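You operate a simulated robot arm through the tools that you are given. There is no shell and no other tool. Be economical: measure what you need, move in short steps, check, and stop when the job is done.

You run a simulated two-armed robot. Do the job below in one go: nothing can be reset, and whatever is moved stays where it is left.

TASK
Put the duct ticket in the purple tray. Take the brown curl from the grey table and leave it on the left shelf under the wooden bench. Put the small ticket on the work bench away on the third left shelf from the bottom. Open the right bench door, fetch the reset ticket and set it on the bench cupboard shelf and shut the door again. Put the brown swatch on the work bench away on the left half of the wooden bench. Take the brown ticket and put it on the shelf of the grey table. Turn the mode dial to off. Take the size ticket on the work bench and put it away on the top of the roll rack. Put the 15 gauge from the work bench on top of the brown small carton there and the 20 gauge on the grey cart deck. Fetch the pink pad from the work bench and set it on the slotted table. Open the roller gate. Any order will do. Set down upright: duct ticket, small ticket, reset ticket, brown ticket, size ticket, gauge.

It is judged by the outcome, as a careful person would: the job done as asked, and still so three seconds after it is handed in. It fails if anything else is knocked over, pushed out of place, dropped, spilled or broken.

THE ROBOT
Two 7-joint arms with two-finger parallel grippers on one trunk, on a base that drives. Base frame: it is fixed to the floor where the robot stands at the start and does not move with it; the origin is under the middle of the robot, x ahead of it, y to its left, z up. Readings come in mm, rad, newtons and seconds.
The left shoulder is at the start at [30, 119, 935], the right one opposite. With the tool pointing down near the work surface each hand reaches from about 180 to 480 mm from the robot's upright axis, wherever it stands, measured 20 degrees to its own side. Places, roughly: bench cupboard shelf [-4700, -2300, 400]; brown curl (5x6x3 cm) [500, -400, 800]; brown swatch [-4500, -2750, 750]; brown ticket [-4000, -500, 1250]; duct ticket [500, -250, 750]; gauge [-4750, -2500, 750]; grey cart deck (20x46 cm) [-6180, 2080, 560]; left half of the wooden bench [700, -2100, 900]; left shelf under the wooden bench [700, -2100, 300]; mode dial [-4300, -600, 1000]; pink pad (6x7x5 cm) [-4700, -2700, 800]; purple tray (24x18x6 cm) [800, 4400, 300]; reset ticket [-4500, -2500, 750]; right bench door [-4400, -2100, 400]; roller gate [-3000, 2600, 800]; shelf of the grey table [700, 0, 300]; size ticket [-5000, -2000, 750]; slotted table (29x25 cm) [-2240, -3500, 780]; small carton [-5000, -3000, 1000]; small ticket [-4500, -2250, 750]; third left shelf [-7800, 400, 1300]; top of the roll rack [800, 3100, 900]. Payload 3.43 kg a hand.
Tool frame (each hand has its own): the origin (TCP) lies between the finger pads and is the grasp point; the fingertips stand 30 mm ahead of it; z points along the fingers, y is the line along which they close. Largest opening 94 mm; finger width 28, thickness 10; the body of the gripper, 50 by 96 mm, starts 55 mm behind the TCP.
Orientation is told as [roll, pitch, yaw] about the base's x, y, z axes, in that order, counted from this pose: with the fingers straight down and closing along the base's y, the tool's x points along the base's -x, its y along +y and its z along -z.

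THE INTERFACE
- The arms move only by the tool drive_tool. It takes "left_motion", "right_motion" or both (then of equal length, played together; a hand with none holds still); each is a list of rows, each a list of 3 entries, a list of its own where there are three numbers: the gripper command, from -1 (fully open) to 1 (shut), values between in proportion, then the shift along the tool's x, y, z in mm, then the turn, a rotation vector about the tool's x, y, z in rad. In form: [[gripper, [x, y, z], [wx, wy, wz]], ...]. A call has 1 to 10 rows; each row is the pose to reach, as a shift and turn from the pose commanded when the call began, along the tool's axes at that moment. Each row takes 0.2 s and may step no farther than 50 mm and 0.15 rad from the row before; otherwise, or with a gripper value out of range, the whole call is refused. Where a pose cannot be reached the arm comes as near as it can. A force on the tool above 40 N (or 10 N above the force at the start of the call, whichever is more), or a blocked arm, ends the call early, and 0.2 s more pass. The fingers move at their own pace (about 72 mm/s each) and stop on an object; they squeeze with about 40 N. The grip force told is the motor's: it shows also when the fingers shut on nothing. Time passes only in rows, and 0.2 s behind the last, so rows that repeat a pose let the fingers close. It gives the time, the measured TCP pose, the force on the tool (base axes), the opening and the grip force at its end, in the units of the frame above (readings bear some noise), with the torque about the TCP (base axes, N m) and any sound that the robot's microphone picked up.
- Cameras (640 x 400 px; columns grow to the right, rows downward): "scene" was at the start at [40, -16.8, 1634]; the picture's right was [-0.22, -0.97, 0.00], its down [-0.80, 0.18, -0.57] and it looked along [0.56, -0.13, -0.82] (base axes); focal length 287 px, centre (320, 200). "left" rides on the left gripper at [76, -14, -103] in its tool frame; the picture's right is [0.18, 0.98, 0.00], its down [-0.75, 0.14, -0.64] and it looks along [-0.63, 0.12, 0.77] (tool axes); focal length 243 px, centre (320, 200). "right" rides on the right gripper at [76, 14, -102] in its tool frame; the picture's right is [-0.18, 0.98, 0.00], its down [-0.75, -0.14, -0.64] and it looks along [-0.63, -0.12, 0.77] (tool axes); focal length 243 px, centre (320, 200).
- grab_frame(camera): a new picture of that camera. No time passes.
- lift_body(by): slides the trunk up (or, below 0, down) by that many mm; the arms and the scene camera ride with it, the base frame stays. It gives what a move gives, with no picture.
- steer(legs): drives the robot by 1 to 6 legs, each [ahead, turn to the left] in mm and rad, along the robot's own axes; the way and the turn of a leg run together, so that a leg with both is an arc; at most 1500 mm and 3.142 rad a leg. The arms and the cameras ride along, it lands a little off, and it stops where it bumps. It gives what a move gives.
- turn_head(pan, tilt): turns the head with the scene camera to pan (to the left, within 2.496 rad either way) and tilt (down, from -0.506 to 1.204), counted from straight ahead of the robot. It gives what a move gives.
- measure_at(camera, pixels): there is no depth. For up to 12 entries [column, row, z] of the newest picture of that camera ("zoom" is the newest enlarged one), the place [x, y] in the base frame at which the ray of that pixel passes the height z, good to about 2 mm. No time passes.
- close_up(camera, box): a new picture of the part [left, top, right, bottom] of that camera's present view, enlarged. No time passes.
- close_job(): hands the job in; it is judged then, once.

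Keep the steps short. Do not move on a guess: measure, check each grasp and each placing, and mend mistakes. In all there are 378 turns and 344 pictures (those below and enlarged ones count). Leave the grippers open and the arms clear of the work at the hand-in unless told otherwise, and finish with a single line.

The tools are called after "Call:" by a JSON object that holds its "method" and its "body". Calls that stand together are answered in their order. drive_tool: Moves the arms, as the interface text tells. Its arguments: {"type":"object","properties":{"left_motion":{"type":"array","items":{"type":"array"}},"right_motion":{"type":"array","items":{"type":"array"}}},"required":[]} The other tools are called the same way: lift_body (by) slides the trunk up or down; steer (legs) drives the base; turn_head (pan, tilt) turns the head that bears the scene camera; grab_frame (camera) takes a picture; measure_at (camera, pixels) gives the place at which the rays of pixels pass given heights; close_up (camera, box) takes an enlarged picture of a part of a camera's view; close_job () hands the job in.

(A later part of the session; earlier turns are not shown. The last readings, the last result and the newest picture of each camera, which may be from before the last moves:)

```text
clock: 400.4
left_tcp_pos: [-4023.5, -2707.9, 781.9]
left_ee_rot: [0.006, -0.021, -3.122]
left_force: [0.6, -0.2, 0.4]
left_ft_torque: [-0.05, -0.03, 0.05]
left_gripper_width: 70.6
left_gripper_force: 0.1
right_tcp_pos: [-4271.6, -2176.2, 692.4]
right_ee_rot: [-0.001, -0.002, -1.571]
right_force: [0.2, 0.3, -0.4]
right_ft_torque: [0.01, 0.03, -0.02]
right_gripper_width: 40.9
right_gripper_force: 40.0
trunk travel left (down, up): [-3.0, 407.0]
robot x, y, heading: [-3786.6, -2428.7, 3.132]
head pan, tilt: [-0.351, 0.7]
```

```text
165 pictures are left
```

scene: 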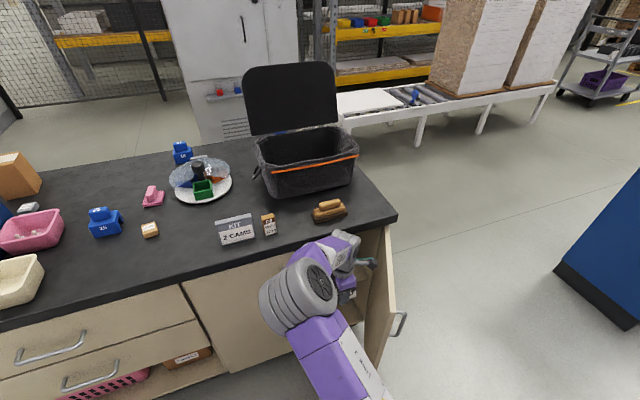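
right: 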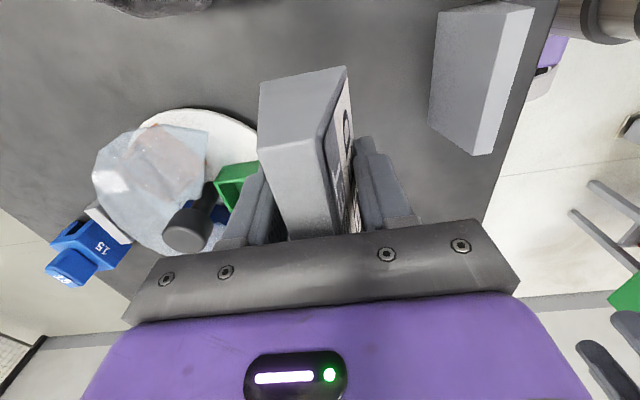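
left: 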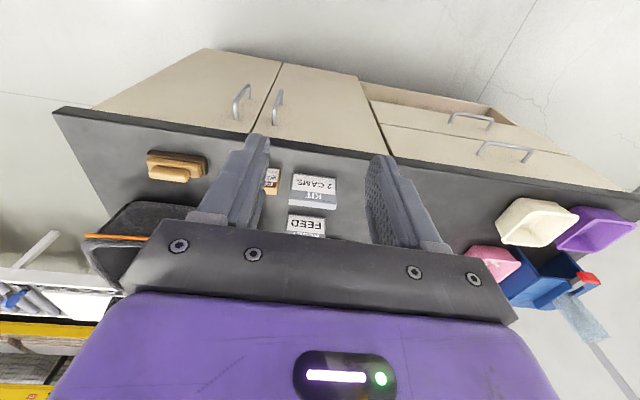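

Back the robot 110 mm and stretch the right arm forward and down to the low pose (z≈520).

Call:
{"method": "steer", "body": {"legs": [[-110, 0]]}}

Call:
{"method": "drive_tool", "body": {"right_motion": [[1, [0, -15, 30], [0, 0, 0]], [1, [0, -30, 60], [0, 0, 0]], [1, [0, -48, 90], [0, 0, 0]], [1, [0, -66, 115], [0, 0, 0]], [1, [0, -84, 140], [0, 0, 0]], [1, [0, -100, 160], [0, 0, 0]], [1, [0, -110, 170], [0, 0, 0]], [1, [0, -110, 170], [0, 0, 0]]]}}

Call:
{"method": "grab_frame", "body": {"camera": "scene"}}

```text
clock: 401.6
left_tcp_pos: [-3914.5, -2708.9, 781.2]
left_ee_rot: [0.007, -0.023, -3.122]
left_force: [-0.5, 0.8, -0.3]
left_ft_torque: [0.0, 0.02, -0.02]
left_gripper_width: 70.6
left_gripper_force: 0.1
right_tcp_pos: [-4162.7, -2176.3, 693.6]
right_ee_rot: [-0.004, -0.002, -1.571]
right_force: [0.1, 0.1, -0.4]
right_ft_torque: [-0.02, 0.0, 0.02]
right_gripper_width: 41.1
right_gripper_force: 40.2
trunk travel left (down, up): [-3.0, 407.0]
robot x, y, heading: [-3676.4, -2426.1, 3.138]
head pan, tilt: [-0.351, 0.7]
```

```text
clock: 403.4
left_tcp_pos: [-3914.5, -2707.1, 780.2]
left_ee_rot: [0.007, -0.023, -3.122]
left_force: [-0.2, 0.0, 0.2]
left_ft_torque: [-0.02, 0.01, -0.01]
left_gripper_width: 70.3
left_gripper_force: 0.1
right_tcp_pos: [-4272.0, -2177.2, 522.3]
right_ee_rot: [-0.001, -0.004, -1.571]
right_force: [0.5, 0.1, 0.1]
right_ft_torque: [0.04, 0.01, -0.01]
right_gripper_width: 40.9
right_gripper_force: 39.9
trunk travel left (down, up): [-3.0, 407.0]
robot x, y, heading: [-3682.2, -2435.7, 3.139]
head pan, tilt: [-0.351, 0.7]
```

```text
164 pictures are left
```

scene: 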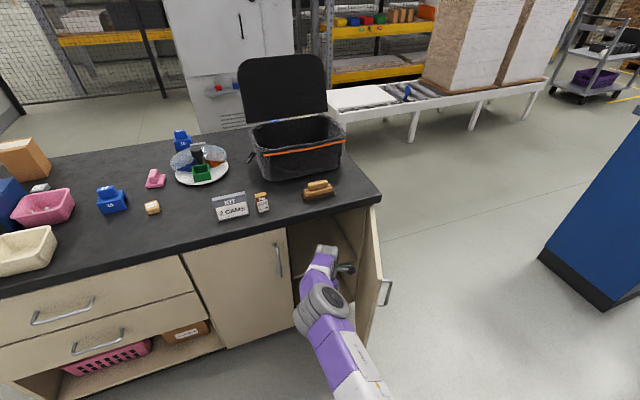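

Now the shelf shows at about (300–345, 275). Enlarge and measure.

Call:
{"method": "close_up", "body": {"camera": "scene", "box": [260, 190, 410, 340]}}

Call:
{"method": "grab_frame", "body": {"camera": "right"}}

```text
2.67 times, centred on (335, 265) of scene
```

zoom: 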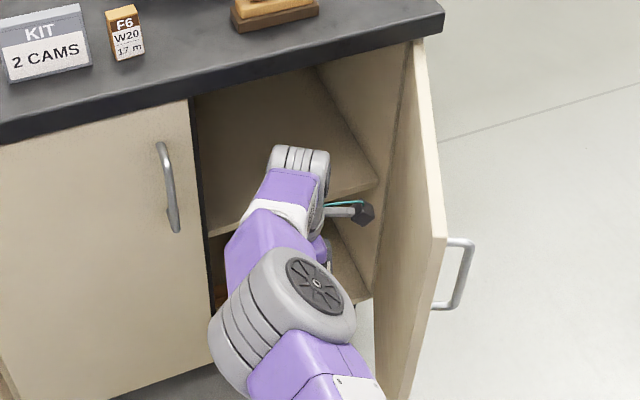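

```text
162 pictures are left
```

right: 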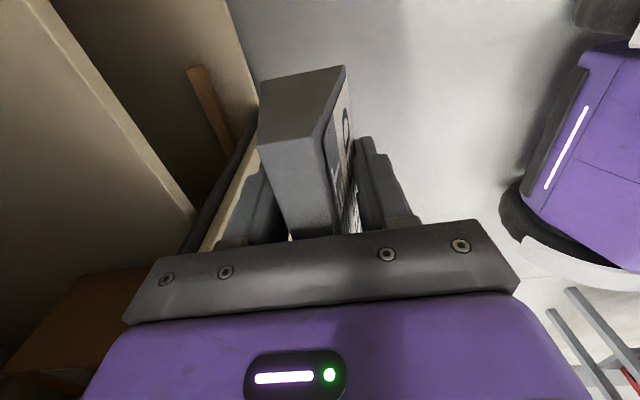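

Call:
{"method": "measure_at", "body": {"camera": "scene", "pixels": [[293.8, 278.1, 380], [293.8, 278.1, 420], [293.8, 278.1, 460], [355.6, 260.5, 380], [355.6, 260.5, 420], [355.6, 260.5, 460]]}}

Call:
{"method": "measure_at", "body": {"camera": "right", "pixels": [[150, 150, 380], [150, 150, 420], [150, 150, 460], [80, 50, 380], [80, 50, 420], [80, 50, 460]]}}

```text
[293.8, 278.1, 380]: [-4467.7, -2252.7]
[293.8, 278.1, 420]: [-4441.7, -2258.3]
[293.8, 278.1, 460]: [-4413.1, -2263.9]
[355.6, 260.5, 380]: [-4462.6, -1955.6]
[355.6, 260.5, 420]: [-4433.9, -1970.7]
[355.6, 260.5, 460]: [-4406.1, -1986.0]
```

```text
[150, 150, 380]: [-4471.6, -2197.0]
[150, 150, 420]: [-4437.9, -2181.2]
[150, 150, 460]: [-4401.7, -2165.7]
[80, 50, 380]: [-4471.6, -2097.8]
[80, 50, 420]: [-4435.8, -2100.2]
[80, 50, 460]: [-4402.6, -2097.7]
```

Call:
{"method": "measure_at", "body": {"camera": "scene", "pixels": [[328, 246, 650], [328, 246, 700], [328, 246, 750], [328, 246, 800], [320, 285, 650], [320, 285, 700], [365, 310, 400]]}}

```text
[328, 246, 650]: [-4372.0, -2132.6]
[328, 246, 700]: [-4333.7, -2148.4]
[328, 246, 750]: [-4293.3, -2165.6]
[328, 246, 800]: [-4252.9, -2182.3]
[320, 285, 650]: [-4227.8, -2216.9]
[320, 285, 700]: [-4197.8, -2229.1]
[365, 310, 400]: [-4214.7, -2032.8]
```

Shelf edge ≈ x −4437, z 420. Lower to TCP 482, then drive in 130 mm and check.

Call:
{"method": "drive_tool", "body": {"right_motion": [[1, [5, 0, 20], [0, 0, 0]], [1, [10, 0, 40], [0, 0, 0]], [1, [10, 0, 40], [0, 0, 0]]]}}

Call:
{"method": "steer", "body": {"legs": [[140, 0]]}}

Call:
{"method": "grab_frame", "body": {"camera": "right"}}

Call:
{"method": "grab_frame", "body": {"camera": "scene"}}

```text
clock: 404.2
left_tcp_pos: [-3914.8, -2707.6, 781.2]
left_ee_rot: [0.005, -0.023, -3.122]
left_force: [0.1, 1.1, 1.1]
left_ft_torque: [-0.02, 0.02, -0.01]
left_gripper_width: 70.3
left_gripper_force: 0.1
right_tcp_pos: [-4272.4, -2166.6, 483.0]
right_ee_rot: [-0.003, -0.005, -1.57]
right_force: [-0.6, 0.3, -0.7]
right_ft_torque: [0.0, 0.0, -0.02]
right_gripper_width: 41.0
right_gripper_force: 40.5
trunk travel left (down, up): [-3.0, 407.0]
robot x, y, heading: [-3675.4, -2432.6, 3.141]
head pan, tilt: [-0.351, 0.7]
```

```text
clock: 405.5
left_tcp_pos: [-4051.7, -2707.7, 781.5]
left_ee_rot: [0.006, -0.021, -3.124]
left_force: [-1.1, 0.3, 0.1]
left_ft_torque: [0.01, -0.06, 0.02]
left_gripper_width: 70.6
left_gripper_force: 0.0
right_tcp_pos: [-4409.4, -2166.2, 483.5]
right_ee_rot: [-0.002, -0.004, -1.571]
right_force: [0.2, 0.0, 0.0]
right_ft_torque: [-0.02, -0.01, 0.04]
right_gripper_width: 40.9
right_gripper_force: 40.6
trunk travel left (down, up): [-3.0, 407.0]
robot x, y, heading: [-3817.5, -2430.8, 3.134]
head pan, tilt: [-0.351, 0.7]
```

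```text
161 pictures are left
```

right: 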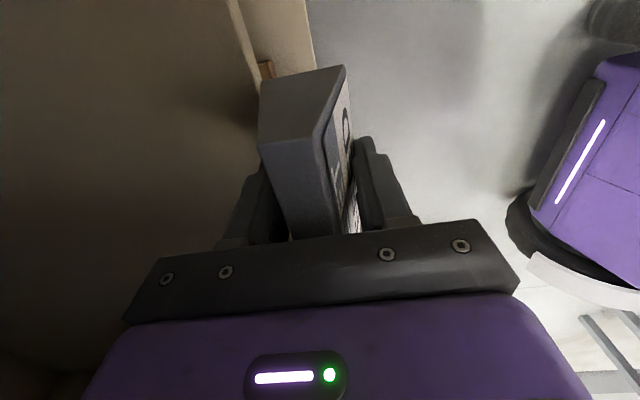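

```text
160 pictures are left
```

scene: 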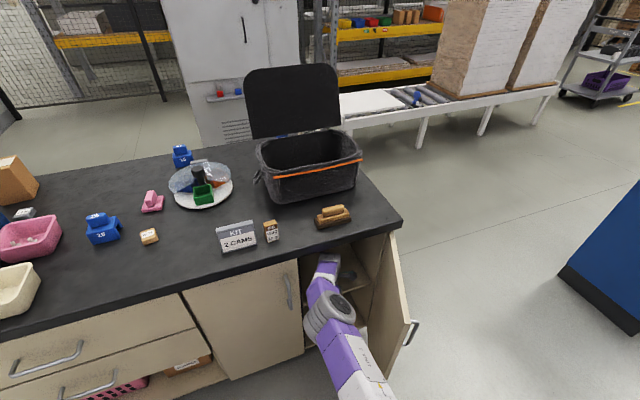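

Going in well; continue 85 mm and lower to contact.

Call:
{"method": "steer", "body": {"legs": [[88, 0]]}}

Call:
{"method": "drive_tool", "body": {"right_motion": [[1, [0, 0, 10], [0, 0, 0]], [1, [0, 0, 18], [0, 0, 0]], [1, [0, 0, 23], [0, 0, 0]], [1, [0, 0, 27], [0, 0, 0]], [1, [0, 0, 31], [0, 0, 0]], [1, [0, 0, 35], [0, 0, 0]]]}}

Call:
{"method": "grab_frame", "body": {"camera": "right"}}

```text
clock: 406.6
left_tcp_pos: [-4134.0, -2707.0, 782.7]
left_ee_rot: [0.005, -0.024, -3.126]
left_force: [-0.3, 0.2, 0.0]
left_ft_torque: [0.02, 0.02, 0.05]
left_gripper_width: 70.3
left_gripper_force: 0.0
right_tcp_pos: [-4470.1, -2163.2, 460.9]
right_ee_rot: [0.042, -0.009, -1.591]
right_force: [-0.1, 0.3, 0.7]
right_ft_torque: [-0.01, -0.01, 0.02]
right_gripper_width: 41.1
right_gripper_force: 39.8
trunk travel left (down, up): [-3.0, 407.0]
robot x, y, heading: [-3899.4, -2428.2, 3.138]
head pan, tilt: [-0.351, 0.7]
stopped in leg 1: the robot was blocked; the commanded pose is now the measured one
```

```text
clock: 407.1
left_tcp_pos: [-4133.6, -2706.9, 780.9]
left_ee_rot: [0.004, -0.025, -3.126]
left_force: [0.5, 0.4, 0.4]
left_ft_torque: [0.01, 0.0, -0.02]
left_gripper_width: 70.3
left_gripper_force: 0.0
right_tcp_pos: [-4472.2, -2162.8, 458.2]
right_ee_rot: [0.036, -0.005, -1.588]
right_force: [7.9, -1.7, 19.3]
right_ft_torque: [-0.24, 0.05, 0.05]
right_gripper_width: 41.0
right_gripper_force: 39.9
trunk travel left (down, up): [-3.0, 407.0]
robot x, y, heading: [-3896.7, -2432.2, 3.137]
head pan, tilt: [-0.351, 0.7]
stopped in row 2 (right hand): the force on the tool passed its limit at 48 N (the readings are from after the stop); the commanded pose is now the measured one
```

```text
159 pictures are left
```

right: 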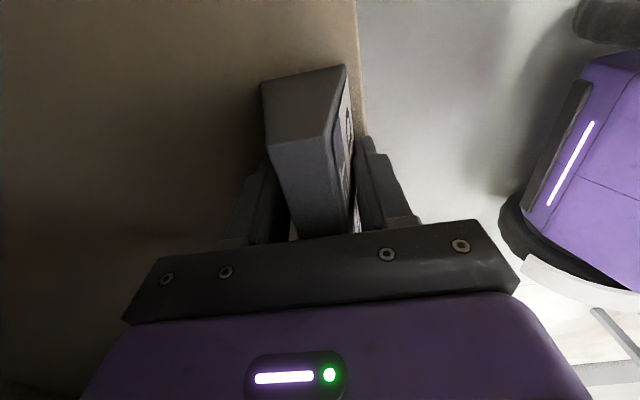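

Contact at shelf. It's only ~12 mm inside the edge; lift 10 mm and extend the arm 30 mm deeper.

Call:
{"method": "drive_tool", "body": {"right_motion": [[1, [0, 0, -10], [0.036, 0, 0]], [1, [0, -10, -12], [0.036, 0, 0]], [1, [0, -20, -12], [0.036, 0, 0]], [1, [0, -32, -12], [0.036, 0, 0]], [1, [0, -32, -12], [0.036, 0, 0]]]}}

Call:
{"method": "grab_frame", "body": {"camera": "scene"}}

Call:
{"method": "grab_frame", "body": {"camera": "right"}}

```text
clock: 408.3
left_tcp_pos: [-4135.3, -2706.1, 781.6]
left_ee_rot: [0.005, -0.023, -3.125]
left_force: [-0.3, 0.4, -0.3]
left_ft_torque: [0.01, 0.01, -0.01]
left_gripper_width: 70.4
left_gripper_force: 0.0
right_tcp_pos: [-4505.0, -2162.9, 467.7]
right_ee_rot: [0.0, -0.006, -1.591]
right_force: [-0.3, 0.3, -1.2]
right_ft_torque: [0.03, 0.04, -0.02]
right_gripper_width: 41.0
right_gripper_force: 39.8
trunk travel left (down, up): [-3.0, 407.0]
robot x, y, heading: [-3897.1, -2431.3, 3.134]
head pan, tilt: [-0.351, 0.7]
```

```text
158 pictures are left
```

scene: 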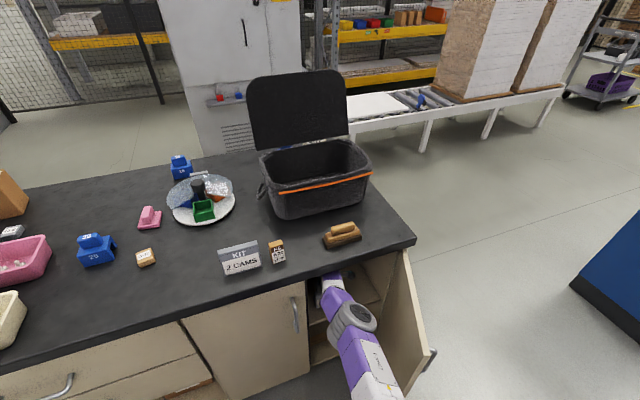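

```text
157 pictures are left
```

right: 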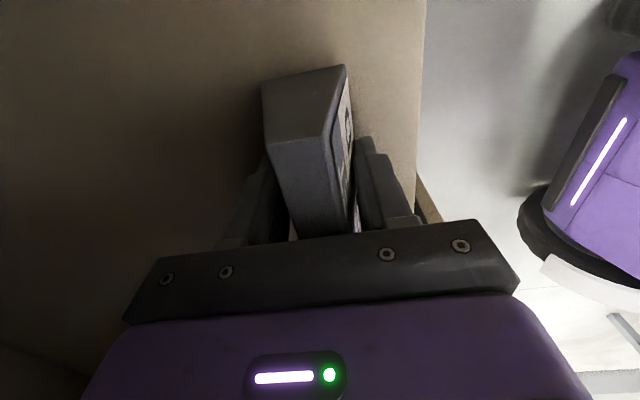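

Now ~50 mm inside. Lower to contact and release.

Call:
{"method": "drive_tool", "body": {"right_motion": [[1, [0, 0, 5], [0, 0, 0]], [1, [0, 0, 9], [0, 0, 0]], [1, [0, 0, 11], [0, 0, 0]], [0.2, [0, 0, 11], [0, 0, 0]], [-0.2, [0, 0, 11], [0, 0, 0]], [-0.3, [0, 0, 11], [0, 0, 0]], [-0.3, [0, 0, 11], [0, 0, 0]]]}}

Call:
{"method": "grab_frame", "body": {"camera": "right"}}

```text
clock: 409.9
left_tcp_pos: [-4134.6, -2706.6, 781.5]
left_ee_rot: [0.007, -0.023, -3.126]
left_force: [0.0, -0.4, 0.0]
left_ft_torque: [-0.02, 0.02, -0.01]
left_gripper_width: 70.6
left_gripper_force: 0.0
right_tcp_pos: [-4500.5, -2163.6, 458.0]
right_ee_rot: [0.0, -0.005, -1.589]
right_force: [6.3, -0.4, 6.2]
right_ft_torque: [0.08, 0.04, -0.06]
right_gripper_width: 57.6
right_gripper_force: 0.0
right hand out of reach, approached as far as the arm can: row 1, 2, 3, 4, 5, 6, 7
trunk travel left (down, up): [-3.0, 407.0]
robot x, y, heading: [-3898.1, -2432.3, 3.135]
head pan, tilt: [-0.351, 0.7]
```

```text
156 pictures are left
```

right: 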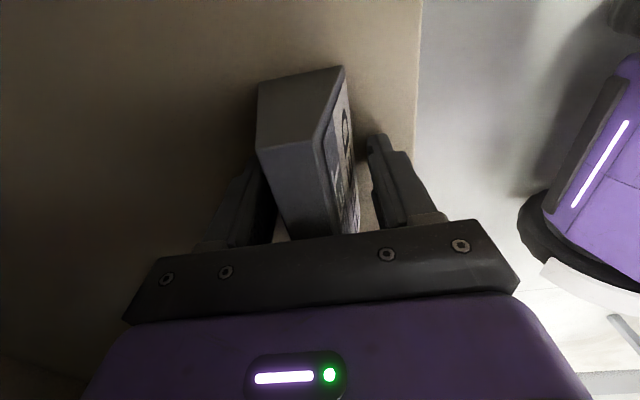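

Released. To get clear under the low ceiling: open wider, rise 30 mm, slide sideways (+y) 75 mm off the ticket.

Call:
{"method": "drive_tool", "body": {"right_motion": [[-0.6, [0, 0, 0], [0, 0, 0]], [-0.6, [0, 0, -10], [0, 0, 0]], [-0.6, [0, 0, -25], [0, 0, 0]], [-0.6, [0, 0, -35], [0, 0, 0]]]}}

Call:
{"method": "grab_frame", "body": {"camera": "right"}}

```text
clock: 411.1
left_tcp_pos: [-4134.0, -2706.6, 782.6]
left_ee_rot: [0.005, -0.022, -3.126]
left_force: [0.4, -0.5, 0.0]
left_ft_torque: [0.01, 0.0, 0.0]
left_gripper_width: 70.3
left_gripper_force: 0.1
right_tcp_pos: [-4478.1, -2161.0, 466.2]
right_ee_rot: [0.052, -0.01, -1.605]
right_force: [-0.2, 0.5, 1.1]
right_ft_torque: [0.01, 0.03, -0.02]
right_gripper_width: 75.4
right_gripper_force: 0.0
trunk travel left (down, up): [-3.0, 407.0]
robot x, y, heading: [-3894.5, -2428.9, 3.127]
head pan, tilt: [-0.351, 0.7]
stopped in row 4 (right hand): the arm was blocked; the commanded pose is now the measured one
```

```text
155 pictures are left
```

right: 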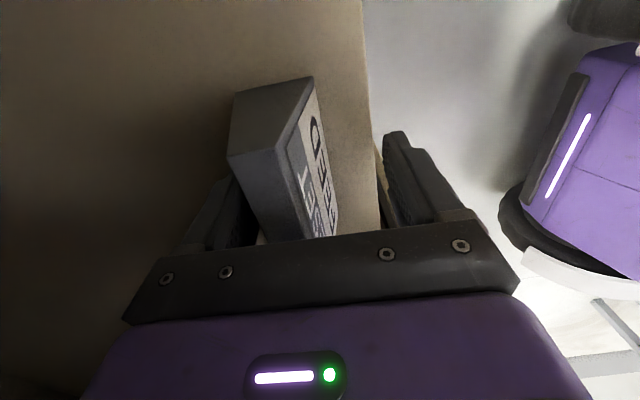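

Something above blocked the lift. From here slide: forward 8 mm to free the rear finger, then sideways +y.

Call:
{"method": "drive_tool", "body": {"right_motion": [[-0.8, [0, -6, 2], [0, 0, 0]], [-0.8, [0, -10, 2], [0, 0, 0]], [-0.8, [20, -10, 2], [0, 0, 0]], [-0.8, [40, -10, 2], [0, 0, 0]], [-0.8, [60, -10, 2], [0, 0, 0]], [-0.8, [78, -10, 2], [0, 0, 0]]]}}

Call:
{"method": "grab_frame", "body": {"camera": "right"}}

Call:
{"method": "grab_frame", "body": {"camera": "scene"}}

```text
clock: 412.5
left_tcp_pos: [-4134.3, -2707.1, 781.8]
left_ee_rot: [0.006, -0.022, -3.125]
left_force: [0.3, 0.0, -0.7]
left_ft_torque: [0.02, 0.01, 0.0]
left_gripper_width: 70.4
left_gripper_force: 0.1
right_tcp_pos: [-4475.3, -2088.0, 466.3]
right_ee_rot: [0.044, -0.01, -1.601]
right_force: [0.3, 0.7, 0.7]
right_ft_torque: [0.0, -0.03, -0.01]
right_gripper_width: 84.8
right_gripper_force: 0.1
right hand out of reach, approached as far as the arm can: row 4, 5, 6
trunk travel left (down, up): [-3.0, 407.0]
robot x, y, heading: [-3898.8, -2432.5, 3.136]
head pan, tilt: [-0.351, 0.7]
```

```text
154 pictures are left
```

right: 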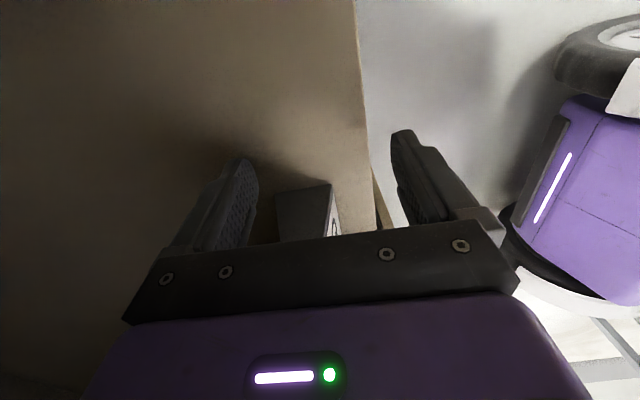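

```text
153 pictures are left
```

scene: 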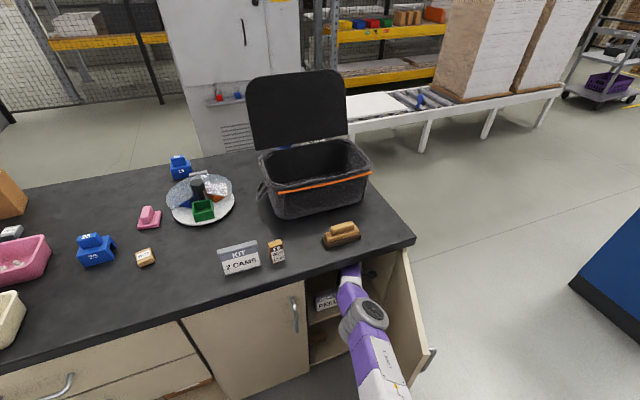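

Fingers are beside the ticket (~10 mm). Back out in a slight arc to the right, then straight.

Call:
{"method": "steer", "body": {"legs": [[-40, -0.04], [-260, 0]]}}

Call:
{"method": "grab_frame", "body": {"camera": "scene"}}

Call:
{"method": "close_up", "body": {"camera": "scene", "box": [270, 220, 430, 340]}}

```text
clock: 414.8
left_tcp_pos: [-3849.7, -2711.1, 782.1]
left_ee_rot: [0.005, -0.022, 3.113]
left_force: [-1.0, 0.2, 1.1]
left_ft_torque: [-0.02, 0.01, -0.02]
left_gripper_width: 70.4
left_gripper_force: 0.1
right_tcp_pos: [-4165.6, -2077.9, 468.1]
right_ee_rot: [0.043, -0.008, -1.643]
right_force: [0.2, 0.7, 0.0]
right_ft_torque: [-0.03, 0.02, -0.03]
right_gripper_width: 84.5
right_gripper_force: 0.1
trunk travel left (down, up): [-3.0, 407.0]
robot x, y, heading: [-3602.6, -2443.5, 3.089]
head pan, tilt: [-0.351, 0.7]
```

```text
152 pictures are left
```

scene: 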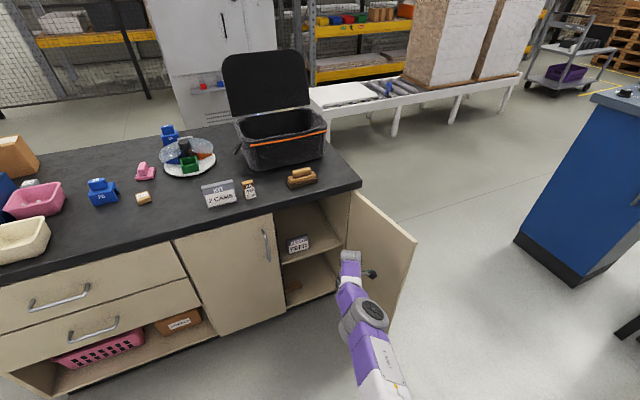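

```text
3.33 times, centred on (350, 280) of scene
```

zoom: 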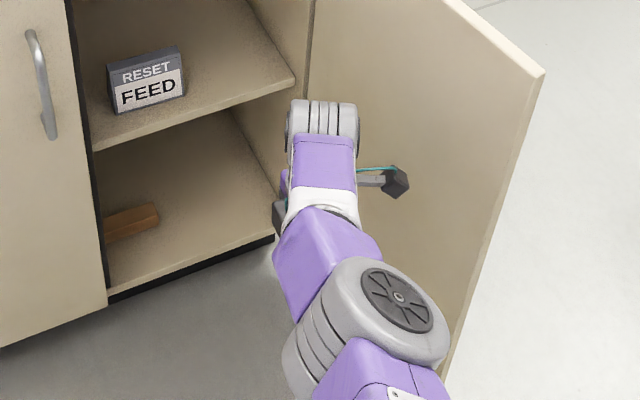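

RESET ticket stands on the cupboard shelf. Now shut the door: back off, go round to its outer side.

Call:
{"method": "steer", "body": {"legs": [[-170, 0], [0, -1.518], [360, 0], [0, 1.571]]}}

Call:
{"method": "drive_tool", "body": {"right_motion": [[0.5, [0, 0, -20], [0, 0, 0]], [1, [0, 0, -40], [0, 0, 0]], [1, [0, 0, -40], [0, 0, 0]]]}}

Call:
{"method": "turn_head", "body": {"pan": -0.4, "tilt": 0.75}}

Call:
{"method": "grab_frame", "body": {"camera": "scene"}}

```text
clock: 416.3
left_tcp_pos: [-3697.7, -2720.3, 780.3]
left_ee_rot: [0.005, -0.02, 3.121]
left_force: [-0.6, -0.4, 0.5]
left_ft_torque: [0.01, -0.03, 0.0]
left_gripper_width: 70.3
left_gripper_force: 0.1
right_tcp_pos: [-4016.0, -2087.5, 465.9]
right_ee_rot: [0.043, -0.008, -1.64]
right_force: [0.2, 0.2, -0.2]
right_ft_torque: [-0.01, 0.02, 0.03]
right_gripper_width: 84.6
right_gripper_force: 0.0
trunk travel left (down, up): [-3.0, 407.0]
robot x, y, heading: [-3446.1, -2451.2, 3.094]
head pan, tilt: [-0.351, 0.7]
stopped in leg 1: the robot was blocked; the commanded pose is now the measured one
```

```text
clock: 417.1
left_tcp_pos: [-3697.1, -2720.0, 780.8]
left_ee_rot: [0.003, -0.015, 3.122]
left_force: [-0.5, 0.0, -0.1]
left_ft_torque: [-0.04, -0.01, 0.02]
left_gripper_width: 70.5
left_gripper_force: 0.0
right_tcp_pos: [-4016.5, -2087.0, 502.9]
right_ee_rot: [0.047, -0.011, -1.64]
right_force: [-0.4, 0.6, -0.3]
right_ft_torque: [0.0, 0.0, -0.03]
right_gripper_width: 0.1
right_gripper_force: 23.1
trunk travel left (down, up): [-3.0, 407.0]
robot x, y, heading: [-3444.1, -2452.2, 3.097]
head pan, tilt: [-0.351, 0.7]
```

```text
clock: 417.7
left_tcp_pos: [-3697.0, -2720.3, 781.1]
left_ee_rot: [0.006, -0.016, 3.122]
left_force: [-0.2, 0.4, 1.3]
left_ft_torque: [0.05, 0.02, 0.03]
left_gripper_width: 70.2
left_gripper_force: 0.1
right_tcp_pos: [-4016.4, -2087.3, 504.5]
right_ee_rot: [0.046, -0.01, -1.64]
right_force: [-0.3, -1.5, 0.6]
right_ft_torque: [-0.02, 0.0, 0.0]
right_gripper_width: 0.2
right_gripper_force: 33.0
trunk travel left (down, up): [-3.0, 407.0]
robot x, y, heading: [-3446.3, -2449.8, 3.093]
head pan, tilt: [-0.4, 0.75]
```

```text
150 pictures are left
```

scene: 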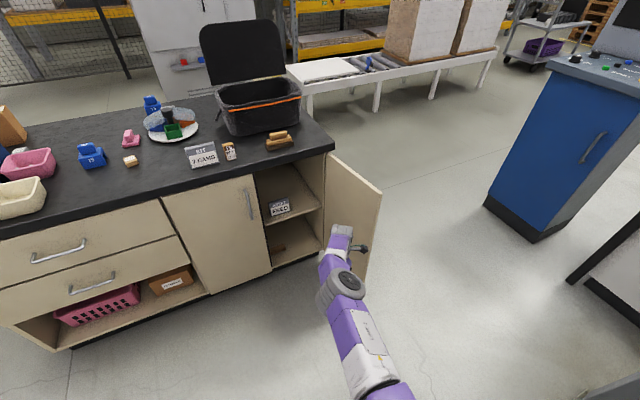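

Blocked by the outfeed table behind. Retract the right arm, come forward, then go round.

Call:
{"method": "drive_tool", "body": {"right_motion": [[1, [0, 30, -20], [0, 0, 0]], [1, [0, 60, -40], [0, 0, 0]], [1, [0, 90, -60], [0, 0, 0]], [1, [0, 120, -80], [0, 0, 0]], [1, [0, 150, -100], [0, 0, 0]], [1, [0, 180, -120], [0, 0, 0]], [1, [0, 210, -140], [0, 0, 0]], [1, [0, 230, -150], [0, 0, 0]]]}}

Call:
{"method": "steer", "body": {"legs": [[230, 0], [0, -1.52], [420, 0], [0, 1.571]]}}

Call:
{"method": "grab_frame", "body": {"camera": "scene"}}

```text
clock: 419.5
left_tcp_pos: [-3697.9, -2719.6, 779.6]
left_ee_rot: [0.003, -0.015, 3.121]
left_force: [0.6, -0.7, -0.1]
left_ft_torque: [0.0, 0.02, 0.0]
left_gripper_width: 70.6
left_gripper_force: 0.1
right_tcp_pos: [-3793.2, -2101.5, 664.2]
right_ee_rot: [0.047, -0.008, -1.638]
right_force: [-0.8, -0.9, -0.4]
right_ft_torque: [-0.01, 0.0, 0.0]
right_gripper_width: 0.1
right_gripper_force: 33.1
trunk travel left (down, up): [-3.0, 407.0]
robot x, y, heading: [-3445.9, -2455.1, 3.098]
head pan, tilt: [-0.4, 0.75]
```

```text
clock: 424.5
left_tcp_pos: [-3988.9, -2242.3, 780.9]
left_ee_rot: [0.002, -0.021, 1.723]
left_force: [-0.2, -0.5, 0.1]
left_ft_torque: [0.01, 0.0, -0.03]
left_gripper_width: 70.2
left_gripper_force: 0.1
right_tcp_pos: [-3432.1, -2017.4, 666.7]
right_ee_rot: [0.018, -0.027, -2.928]
right_force: [0.1, 0.1, 0.6]
right_ft_torque: [-0.02, -0.02, 0.01]
right_gripper_width: 0.0
right_gripper_force: 32.6
trunk travel left (down, up): [-3.0, 407.0]
robot x, y, heading: [-3681.5, -2437.5, 1.705]
head pan, tilt: [-0.4, 0.75]
stopped in leg 2: the robot was blocked; the commanded pose is now the measured one
```

```text
149 pictures are left
```

scene: 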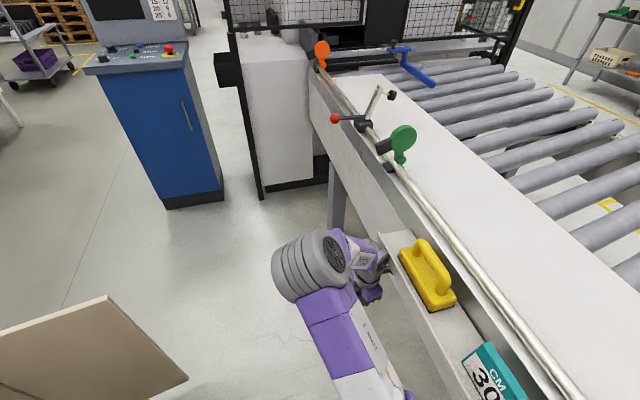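

The right hand met the outfeed table's side. Draw it inward 160 mm, square up, and continue north.

Call:
{"method": "drive_tool", "body": {"right_motion": [[1, [-40, 0, -10], [0, 0, 0]], [1, [-80, 0, -20], [0, 0, 0]], [1, [-120, 0, -30], [0, 0, 0]], [1, [-160, 0, -40], [0, 0, 0]], [1, [-160, 0, -40], [0, 0, 0]]], "left_motion": [[-0.5, [0, -20, -40], [0, 0, 0]], [-0.5, [0, -40, -80], [0, 0, 0]], [-0.5, [0, -60, -110], [0, 0, 0]], [-0.5, [0, -80, -110], [0, 0, 0]], [-0.5, [0, -100, -110], [0, 0, 0]]]}}

Call:
{"method": "steer", "body": {"legs": [[0, -0.12], [430, 0], [0, 1.571]]}}

Call:
{"method": "grab_frame", "body": {"camera": "scene"}}

```text
clock: 425.7
left_tcp_pos: [-3886.2, -2228.4, 890.9]
left_ee_rot: [0.003, -0.02, 1.723]
left_force: [-0.4, -0.3, 0.2]
left_ft_torque: [-0.02, 0.02, -0.01]
left_gripper_width: 70.5
left_gripper_force: 0.1
right_tcp_pos: [-3582.0, -2051.6, 711.4]
right_ee_rot: [0.02, -0.027, -2.939]
right_force: [0.8, -0.4, 0.7]
right_ft_torque: [0.0, -0.01, -0.02]
right_gripper_width: 0.0
right_gripper_force: 33.3
trunk travel left (down, up): [-3.0, 407.0]
robot x, y, heading: [-3678.5, -2438.5, 1.709]
head pan, tilt: [-0.4, 0.75]
```

```text
clock: 432.7
left_tcp_pos: [-3923.5, -2192.1, 890.4]
left_ee_rot: [0.004, -0.023, -3.089]
left_force: [-0.3, 0.8, -0.2]
left_ft_torque: [0.02, -0.03, 0.04]
left_gripper_width: 70.3
left_gripper_force: 0.1
right_tcp_pos: [-4068.3, -1873.6, 711.2]
right_ee_rot: [0.021, -0.029, -1.467]
right_force: [1.0, 0.1, -0.2]
right_ft_torque: [-0.01, -0.04, 0.0]
right_gripper_width: 0.0
right_gripper_force: 32.7
trunk travel left (down, up): [-3.0, 407.0]
robot x, y, heading: [-3693.6, -2012.9, -3.105]
head pan, tilt: [-0.4, 0.75]
```

```text
148 pictures are left
```

scene: 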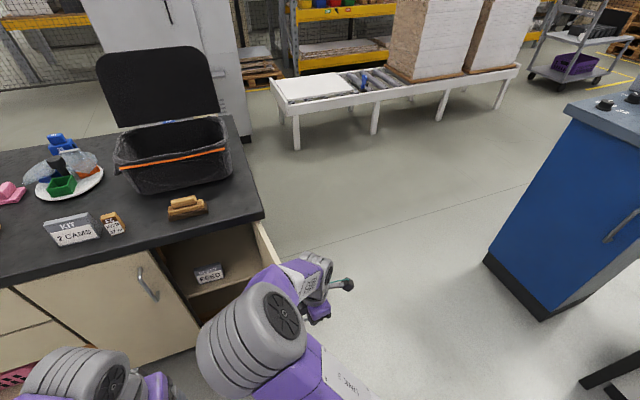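

Hand is just beyond the door's free end. Swing to its outer side: right, down, then forward.

Call:
{"method": "drive_tool", "body": {"right_motion": [[1, [40, 0, 25], [0, 0, 0]], [1, [80, 0, 50], [0, 0, 0]], [1, [110, -5, 80], [0, 0, 0]], [1, [110, -45, 100], [0, 0, 0]], [1, [108, -90, 120], [0, 0, 0]], [1, [105, -130, 140], [0, 0, 0]], [1, [100, -163, 150], [0, 0, 0]]]}}

Call:
{"method": "grab_frame", "body": {"camera": "scene"}}

Call:
{"method": "grab_frame", "body": {"camera": "right"}}

```text
clock: 434.3
left_tcp_pos: [-3922.6, -2193.5, 890.6]
left_ee_rot: [0.002, -0.021, -3.088]
left_force: [0.4, 0.0, -0.6]
left_ft_torque: [-0.02, -0.04, -0.03]
left_gripper_width: 70.6
left_gripper_force: 0.0
right_tcp_pos: [-4237.3, -1795.1, 556.5]
right_ee_rot: [0.022, -0.027, -1.468]
right_force: [-0.1, 0.5, 0.8]
right_ft_torque: [0.01, 0.01, -0.01]
right_gripper_width: 0.0
right_gripper_force: 32.5
trunk travel left (down, up): [-3.0, 407.0]
robot x, y, heading: [-3691.9, -2013.6, -3.103]
head pan, tilt: [-0.4, 0.75]
```

```text
147 pictures are left
```

scene: 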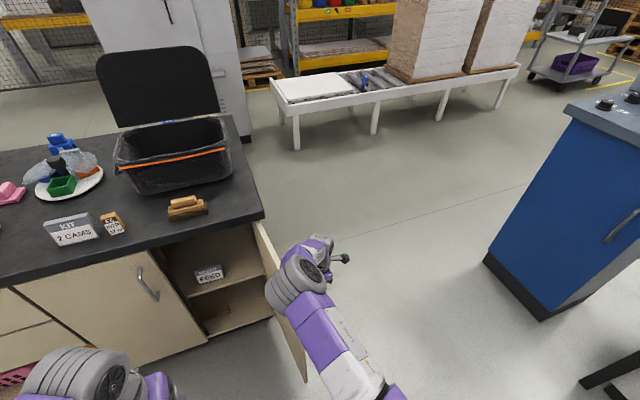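

```text
146 pictures are left
```

right: 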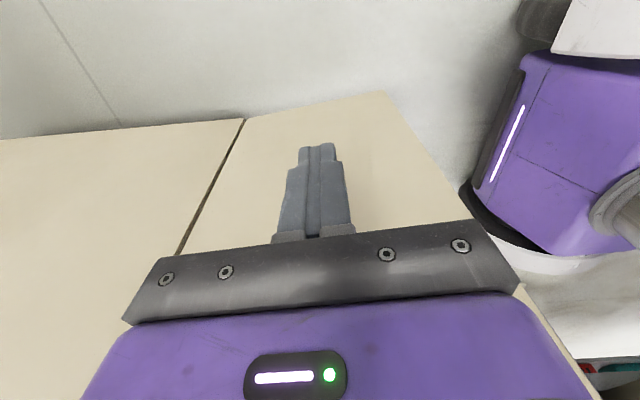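

Push the door along its closing arc.

Call:
{"method": "drive_tool", "body": {"right_motion": [[1, [-34, -16, 0], [0, 0, 0]], [1, [-68, -32, 0], [0, 0, 0]], [1, [-95, -22, 0], [0, 0, 0]], [1, [-119, -16, 0], [0, 0, 0]], [1, [-145, -17, 0], [0, 0, 0]], [1, [-172, -19, 0], [0, 0, 0]], [1, [-198, -29, 0], [0, 0, 0]], [1, [-221, -40, 0], [0, 0, 0]], [1, [-242, -58, 0], [0, 0, 0]], [1, [-261, -76, 0], [0, 0, 0]]]}}

Call:
{"method": "grab_frame", "body": {"camera": "scene"}}

```text
clock: 436.5
left_tcp_pos: [-3921.3, -2194.9, 889.0]
left_ee_rot: [0.005, -0.021, -3.089]
left_force: [0.3, 1.0, -0.3]
left_ft_torque: [0.02, 0.04, -0.03]
left_gripper_width: 70.6
left_gripper_force: 0.1
right_tcp_pos: [-4284.2, -2061.0, 562.4]
right_ee_rot: [0.021, -0.028, -1.467]
right_force: [0.1, 0.2, 0.0]
right_ft_torque: [0.0, -0.04, 0.03]
right_gripper_width: 0.1
right_gripper_force: 33.1
trunk travel left (down, up): [-3.0, 407.0]
robot x, y, heading: [-3694.2, -2013.3, -3.105]
head pan, tilt: [-0.4, 0.75]
```

```text
145 pictures are left
```

scene: 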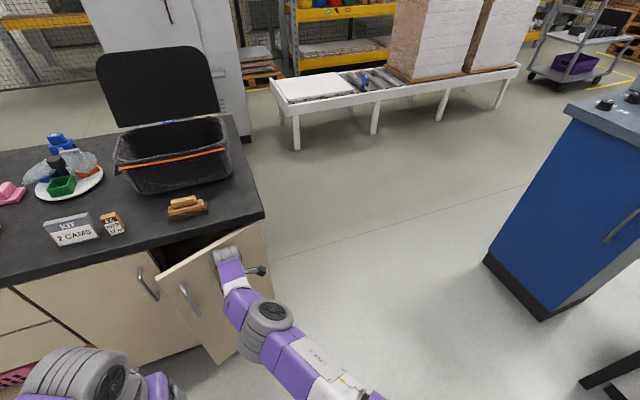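

Nearly shut. Lower the hand 65 mm (to stay under the counter) and push home.

Call:
{"method": "drive_tool", "body": {"right_motion": [[1, [0, 10, 35], [0, 0, 0]], [1, [0, 10, 70], [0, 0, 0]], [1, [-10, -20, 70], [0, 0, 0]], [1, [-20, -45, 70], [0, 0, 0]], [1, [-28, -65, 70], [0, 0, 0]], [1, [-32, -80, 70], [0, 0, 0]], [1, [-32, -92, 70], [0, 0, 0]], [1, [-32, -104, 70], [0, 0, 0]], [1, [-32, -112, 70], [0, 0, 0]]]}}

Call:
{"method": "grab_frame", "body": {"camera": "scene"}}

```text
clock: 438.5
left_tcp_pos: [-3922.4, -2193.5, 889.9]
left_ee_rot: [0.004, -0.02, -3.09]
left_force: [0.4, 0.7, 0.3]
left_ft_torque: [-0.04, -0.03, -0.01]
left_gripper_width: 70.4
left_gripper_force: 0.1
right_tcp_pos: [-4278.1, -2065.8, 500.8]
right_ee_rot: [0.022, -0.027, -1.467]
right_force: [0.2, -0.6, -0.7]
right_ft_torque: [-0.01, 0.02, -0.04]
right_gripper_width: 0.0
right_gripper_force: 33.1
right hand out of reach, approached as far as the arm can: row 3, 4, 5, 6, 7, 8, 9
trunk travel left (down, up): [-3.0, 407.0]
robot x, y, heading: [-3693.9, -2009.3, -3.101]
head pan, tilt: [-0.4, 0.75]
```

```text
144 pictures are left
```

scene: 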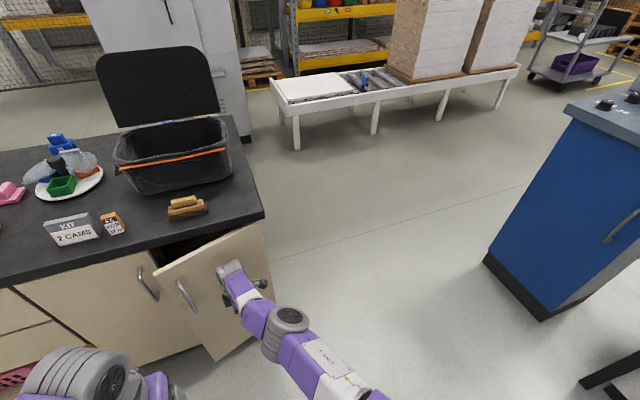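

Arm fully stretched; push the rest by driving forward 100.

Call:
{"method": "steer", "body": {"legs": [[100, 0]]}}

Call:
{"method": "grab_frame", "body": {"camera": "scene"}}

```text
clock: 439.6
left_tcp_pos: [-4001.4, -2195.2, 890.8]
left_ee_rot: [0.006, -0.022, -3.09]
left_force: [0.0, 0.1, 0.3]
left_ft_torque: [0.01, -0.01, 0.04]
left_gripper_width: 70.3
left_gripper_force: 0.0
right_tcp_pos: [-4347.2, -2069.1, 501.3]
right_ee_rot: [0.055, -0.027, -1.487]
right_force: [16.3, 3.6, 9.0]
right_ft_torque: [-0.15, 2.19, -0.58]
right_gripper_width: 0.0
right_gripper_force: 32.5
trunk travel left (down, up): [-3.0, 407.0]
robot x, y, heading: [-3773.3, -2014.1, -3.11]
head pan, tilt: [-0.4, 0.75]
stopped in leg 1: the force on the tool passed its limit at 193 N (the readings are from after the stop); the commanded pose is now the measured one
```

```text
143 pictures are left
```

scene: 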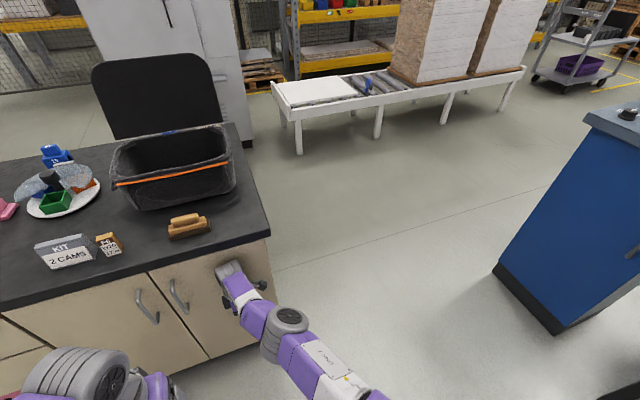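

Door shut. Retract the right hand and go round to the west side of the bench for the gauges.

Call:
{"method": "drive_tool", "body": {"right_motion": [[1, [10, 30, -20], [0, 0, 0]], [1, [20, 60, -40], [0, 0, 0]], [1, [20, 95, -70], [0, 0, 0]], [1, [20, 130, -100], [0, 0, 0]], [1, [20, 165, -130], [0, 0, 0]], [0, [20, 200, -160], [0, 0, 0]], [-0.4, [20, 230, -190], [0, 0, 0]], [-0.5, [20, 240, -230], [0, 0, 0]], [-0.5, [20, 250, -270], [0, 0, 0]], [-0.5, [20, 250, -310], [0, 0, 0]]]}}

Call:
{"method": "steer", "body": {"legs": [[-30, 0], [0, -1.6], [640, 0], [0, 1.571], [1400, 0], [450, 0]]}}

Call:
{"method": "steer", "body": {"legs": [[0, 1.571], [1150, 0], [0, 1.571]]}}

Call:
{"method": "turn_head", "body": {"pan": 0.0, "tilt": 0.75}}

Call:
{"method": "grab_frame", "body": {"camera": "scene"}}

```text
clock: 440.8
left_tcp_pos: [-4004.3, -2198.6, 891.6]
left_ee_rot: [0.009, -0.022, -3.088]
left_force: [0.3, 0.6, -0.1]
left_ft_torque: [-0.02, -0.03, 0.01]
left_gripper_width: 70.5
left_gripper_force: 0.0
right_tcp_pos: [-4212.2, -2031.0, 619.0]
right_ee_rot: [0.058, -0.024, -1.495]
right_force: [-0.4, 0.2, 0.1]
right_ft_torque: [0.02, -0.01, -0.01]
right_gripper_width: 0.1
right_gripper_force: 32.8
trunk travel left (down, up): [-3.0, 407.0]
robot x, y, heading: [-3774.0, -2013.9, -3.116]
head pan, tilt: [-0.4, 0.75]
stopped in row 5 (left hand): the force on the tool passed its limit at 82 N (the readings are from after the stop); the commanded pose is now the measured one
```

```text
clock: 461.4
left_tcp_pos: [-5855.6, -1644.7, 890.9]
left_ee_rot: [0.008, -0.021, -3.076]
left_force: [-0.1, -0.2, 0.4]
left_ft_torque: [0.01, 0.0, -0.01]
left_gripper_width: 70.8
left_gripper_force: 0.1
right_tcp_pos: [-6065.4, -1479.5, 619.9]
right_ee_rot: [0.058, -0.026, -1.484]
right_force: [0.8, 0.9, -0.6]
right_ft_torque: [-0.03, 0.02, -0.02]
right_gripper_width: 0.0
right_gripper_force: 32.7
trunk travel left (down, up): [-3.0, 407.0]
robot x, y, heading: [-5623.6, -1460.2, -3.096]
head pan, tilt: [-0.4, 0.75]
```

```text
clock: 463.2
left_tcp_pos: [-5774.7, -1710.0, 890.8]
left_ee_rot: [0.006, -0.024, -2.73]
left_force: [-0.7, -0.8, -0.4]
left_ft_torque: [-0.03, -0.03, -0.01]
left_gripper_width: 70.3
left_gripper_force: 0.0
right_tcp_pos: [-6028.8, -1626.0, 619.8]
right_ee_rot: [0.058, -0.023, -1.139]
right_force: [-0.4, 0.3, 0.0]
right_ft_torque: [0.0, 0.03, -0.03]
right_gripper_width: 0.0
right_gripper_force: 32.9
trunk travel left (down, up): [-3.0, 407.0]
robot x, y, heading: [-5621.3, -1455.9, -2.755]
head pan, tilt: [-0.4, 0.75]
stopped in leg 1: the robot was blocked; the commanded pose is now the measured one
```

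```text
clock: 464.0
left_tcp_pos: [-5775.5, -1710.0, 892.2]
left_ee_rot: [0.007, -0.022, -2.729]
left_force: [1.4, -0.1, 0.3]
left_ft_torque: [-0.02, 0.02, 0.01]
left_gripper_width: 70.5
left_gripper_force: 0.0
right_tcp_pos: [-6029.4, -1624.6, 620.4]
right_ee_rot: [0.057, -0.025, -1.136]
right_force: [0.3, 0.2, 0.2]
right_ft_torque: [0.04, -0.03, -0.04]
right_gripper_width: 0.0
right_gripper_force: 32.9
trunk travel left (down, up): [-3.0, 407.0]
robot x, y, heading: [-5622.1, -1457.6, -2.756]
head pan, tilt: [0.0, 0.75]
```

```text
142 pictures are left
```

scene: 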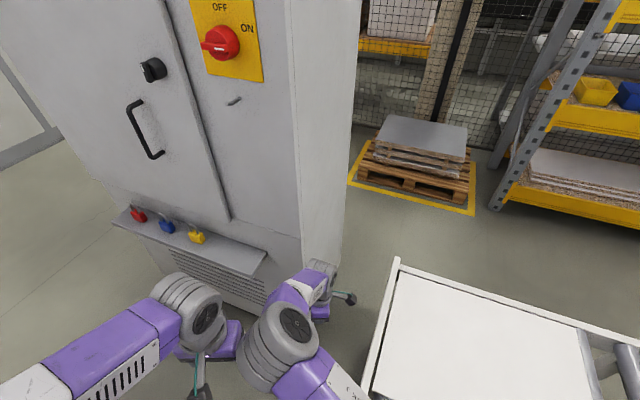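

The right hand met the cabinet. Back up 220, then turn left and continue south.

Call:
{"method": "steer", "body": {"legs": [[-230, 0], [0, 1.185], [1100, 0], [0, 1.571]]}}

Call:
{"method": "grab_frame", "body": {"camera": "scene"}}

```text
clock: 476.0
left_tcp_pos: [-5119.7, -2549.9, 891.4]
left_ee_rot: [0.007, -0.026, -0.85]
left_force: [0.1, 0.6, -0.5]
left_ft_torque: [0.05, 0.01, 0.0]
left_gripper_width: 70.4
left_gripper_force: 0.2
right_tcp_pos: [-5134.7, -2827.3, 619.7]
right_ee_rot: [0.062, -0.014, 0.707]
right_force: [-0.6, -0.3, 0.0]
right_ft_torque: [0.0, 0.03, 0.0]
right_gripper_width: 0.0
right_gripper_force: 33.2
trunk travel left (down, up): [-3.0, 407.0]
robot x, y, heading: [-5403.6, -2485.0, -0.875]
head pan, tilt: [0.0, 0.75]
stopped in leg 4: the robot was blocked; the commanded pose is now the measured one
```

```text
141 pictures are left
```

scene: 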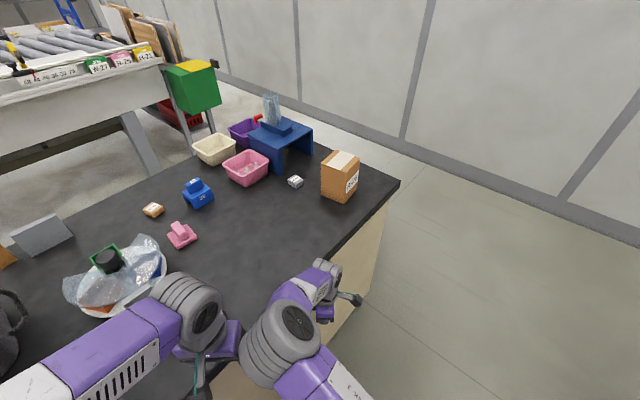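

The low right hand touched the bench side. Back off, raise the trunk 250, and turn to face the bench.

Call:
{"method": "steer", "body": {"legs": [[-220, 0]]}}

Call:
{"method": "lift_body", "body": {"by": 250}}

Call:
{"method": "steer", "body": {"legs": [[0, 0.87]]}}

Call:
{"method": "turn_head", "body": {"pan": 0.0, "tilt": 0.8}}

Call:
{"method": "grab_frame", "body": {"camera": "scene"}}

```text
clock: 477.7
left_tcp_pos: [-5262.5, -2379.0, 891.8]
left_ee_rot: [0.006, -0.023, -0.848]
left_force: [-0.4, 0.2, -0.1]
left_ft_torque: [0.01, -0.05, -0.03]
left_gripper_width: 70.6
left_gripper_force: 0.0
right_tcp_pos: [-5277.0, -2653.5, 618.5]
right_ee_rot: [0.065, -0.016, 0.71]
right_force: [0.2, -0.6, 0.0]
right_ft_torque: [-0.04, 0.01, -0.02]
right_gripper_width: 0.1
right_gripper_force: 33.1
trunk travel left (down, up): [-3.0, 407.0]
robot x, y, heading: [-5548.4, -2311.5, -0.867]
head pan, tilt: [0.0, 0.75]
```

```text
clock: 480.3
left_tcp_pos: [-5262.5, -2377.4, 1141.2]
left_ee_rot: [0.007, -0.023, -0.849]
left_force: [0.2, -0.6, 0.6]
left_ft_torque: [0.0, 0.03, -0.03]
left_gripper_width: 70.3
left_gripper_force: 0.2
right_tcp_pos: [-5276.3, -2654.6, 868.7]
right_ee_rot: [0.064, -0.014, 0.71]
right_force: [-0.1, 0.4, 0.1]
right_ft_torque: [-0.01, 0.01, 0.02]
right_gripper_width: 0.2
right_gripper_force: 33.2
trunk travel left (down, up): [-253.0, 157.0]
robot x, y, heading: [-5551.2, -2308.8, -0.867]
head pan, tilt: [0.0, 0.75]
```

```text
clock: 482.9
left_tcp_pos: [-5312.4, -2133.8, 1141.3]
left_ee_rot: [0.009, -0.023, 0.019]
left_force: [-0.2, -0.6, 0.2]
left_ft_torque: [0.01, -0.01, -0.01]
left_gripper_width: 70.3
left_gripper_force: 0.1
right_tcp_pos: [-5112.2, -2323.5, 868.2]
right_ee_rot: [0.065, -0.012, 1.579]
right_force: [0.3, 0.4, 0.3]
right_ft_torque: [-0.01, 0.0, 0.01]
right_gripper_width: 0.0
right_gripper_force: 32.6
trunk travel left (down, up): [-253.0, 157.0]
robot x, y, heading: [-5553.1, -2309.6, -0.006]
head pan, tilt: [0.0, 0.75]
```

```text
clock: 483.6
left_tcp_pos: [-5310.9, -2133.8, 1140.6]
left_ee_rot: [0.006, -0.022, 0.022]
left_force: [-0.8, -0.1, -0.6]
left_ft_torque: [0.02, -0.04, -0.02]
left_gripper_width: 70.6
left_gripper_force: 0.1
right_tcp_pos: [-5111.8, -2323.4, 868.8]
right_ee_rot: [0.064, -0.012, 1.578]
right_force: [-0.2, -0.5, -0.9]
right_ft_torque: [0.03, 0.0, 0.04]
right_gripper_width: 0.4
right_gripper_force: 32.9
trunk travel left (down, up): [-253.0, 157.0]
robot x, y, heading: [-5550.4, -2310.5, -0.006]
head pan, tilt: [0.0, 0.799]
```

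```text
140 pictures are left
```

scene: 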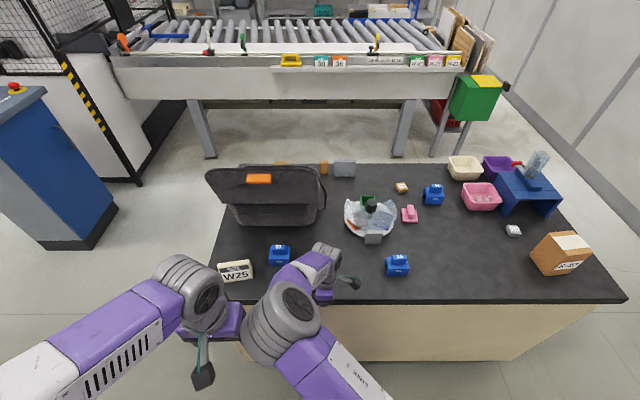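

Call:
{"method": "close_up", "body": {"camera": "scene", "box": [200, 160, 440, 310]}}

Call:
{"method": "measure_at", "body": {"camera": "scene", "pixels": [[387, 275, 815], [409, 274, 815], [388, 255, 860], [270, 262, 815], [291, 261, 815], [532, 265, 815], [572, 275, 815], [533, 245, 920], [555, 232, 920], [594, 250, 920], [409, 214, 815], [218, 282, 815]]}}

```text
2.67 times, centred on (320, 235) of scene
```

zoom: 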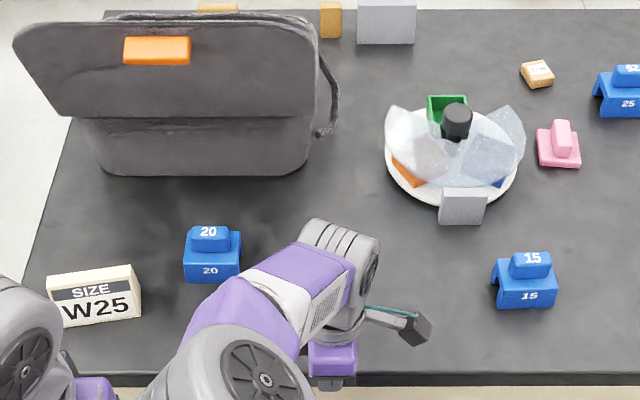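

```text
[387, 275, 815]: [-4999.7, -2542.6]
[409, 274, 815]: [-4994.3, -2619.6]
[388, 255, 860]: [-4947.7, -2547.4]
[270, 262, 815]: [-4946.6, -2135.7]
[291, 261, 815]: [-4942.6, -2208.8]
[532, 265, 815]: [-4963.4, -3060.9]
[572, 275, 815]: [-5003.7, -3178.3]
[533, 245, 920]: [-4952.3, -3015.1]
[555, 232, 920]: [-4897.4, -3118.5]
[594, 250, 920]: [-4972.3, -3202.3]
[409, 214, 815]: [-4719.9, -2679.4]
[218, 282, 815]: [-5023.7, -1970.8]
```

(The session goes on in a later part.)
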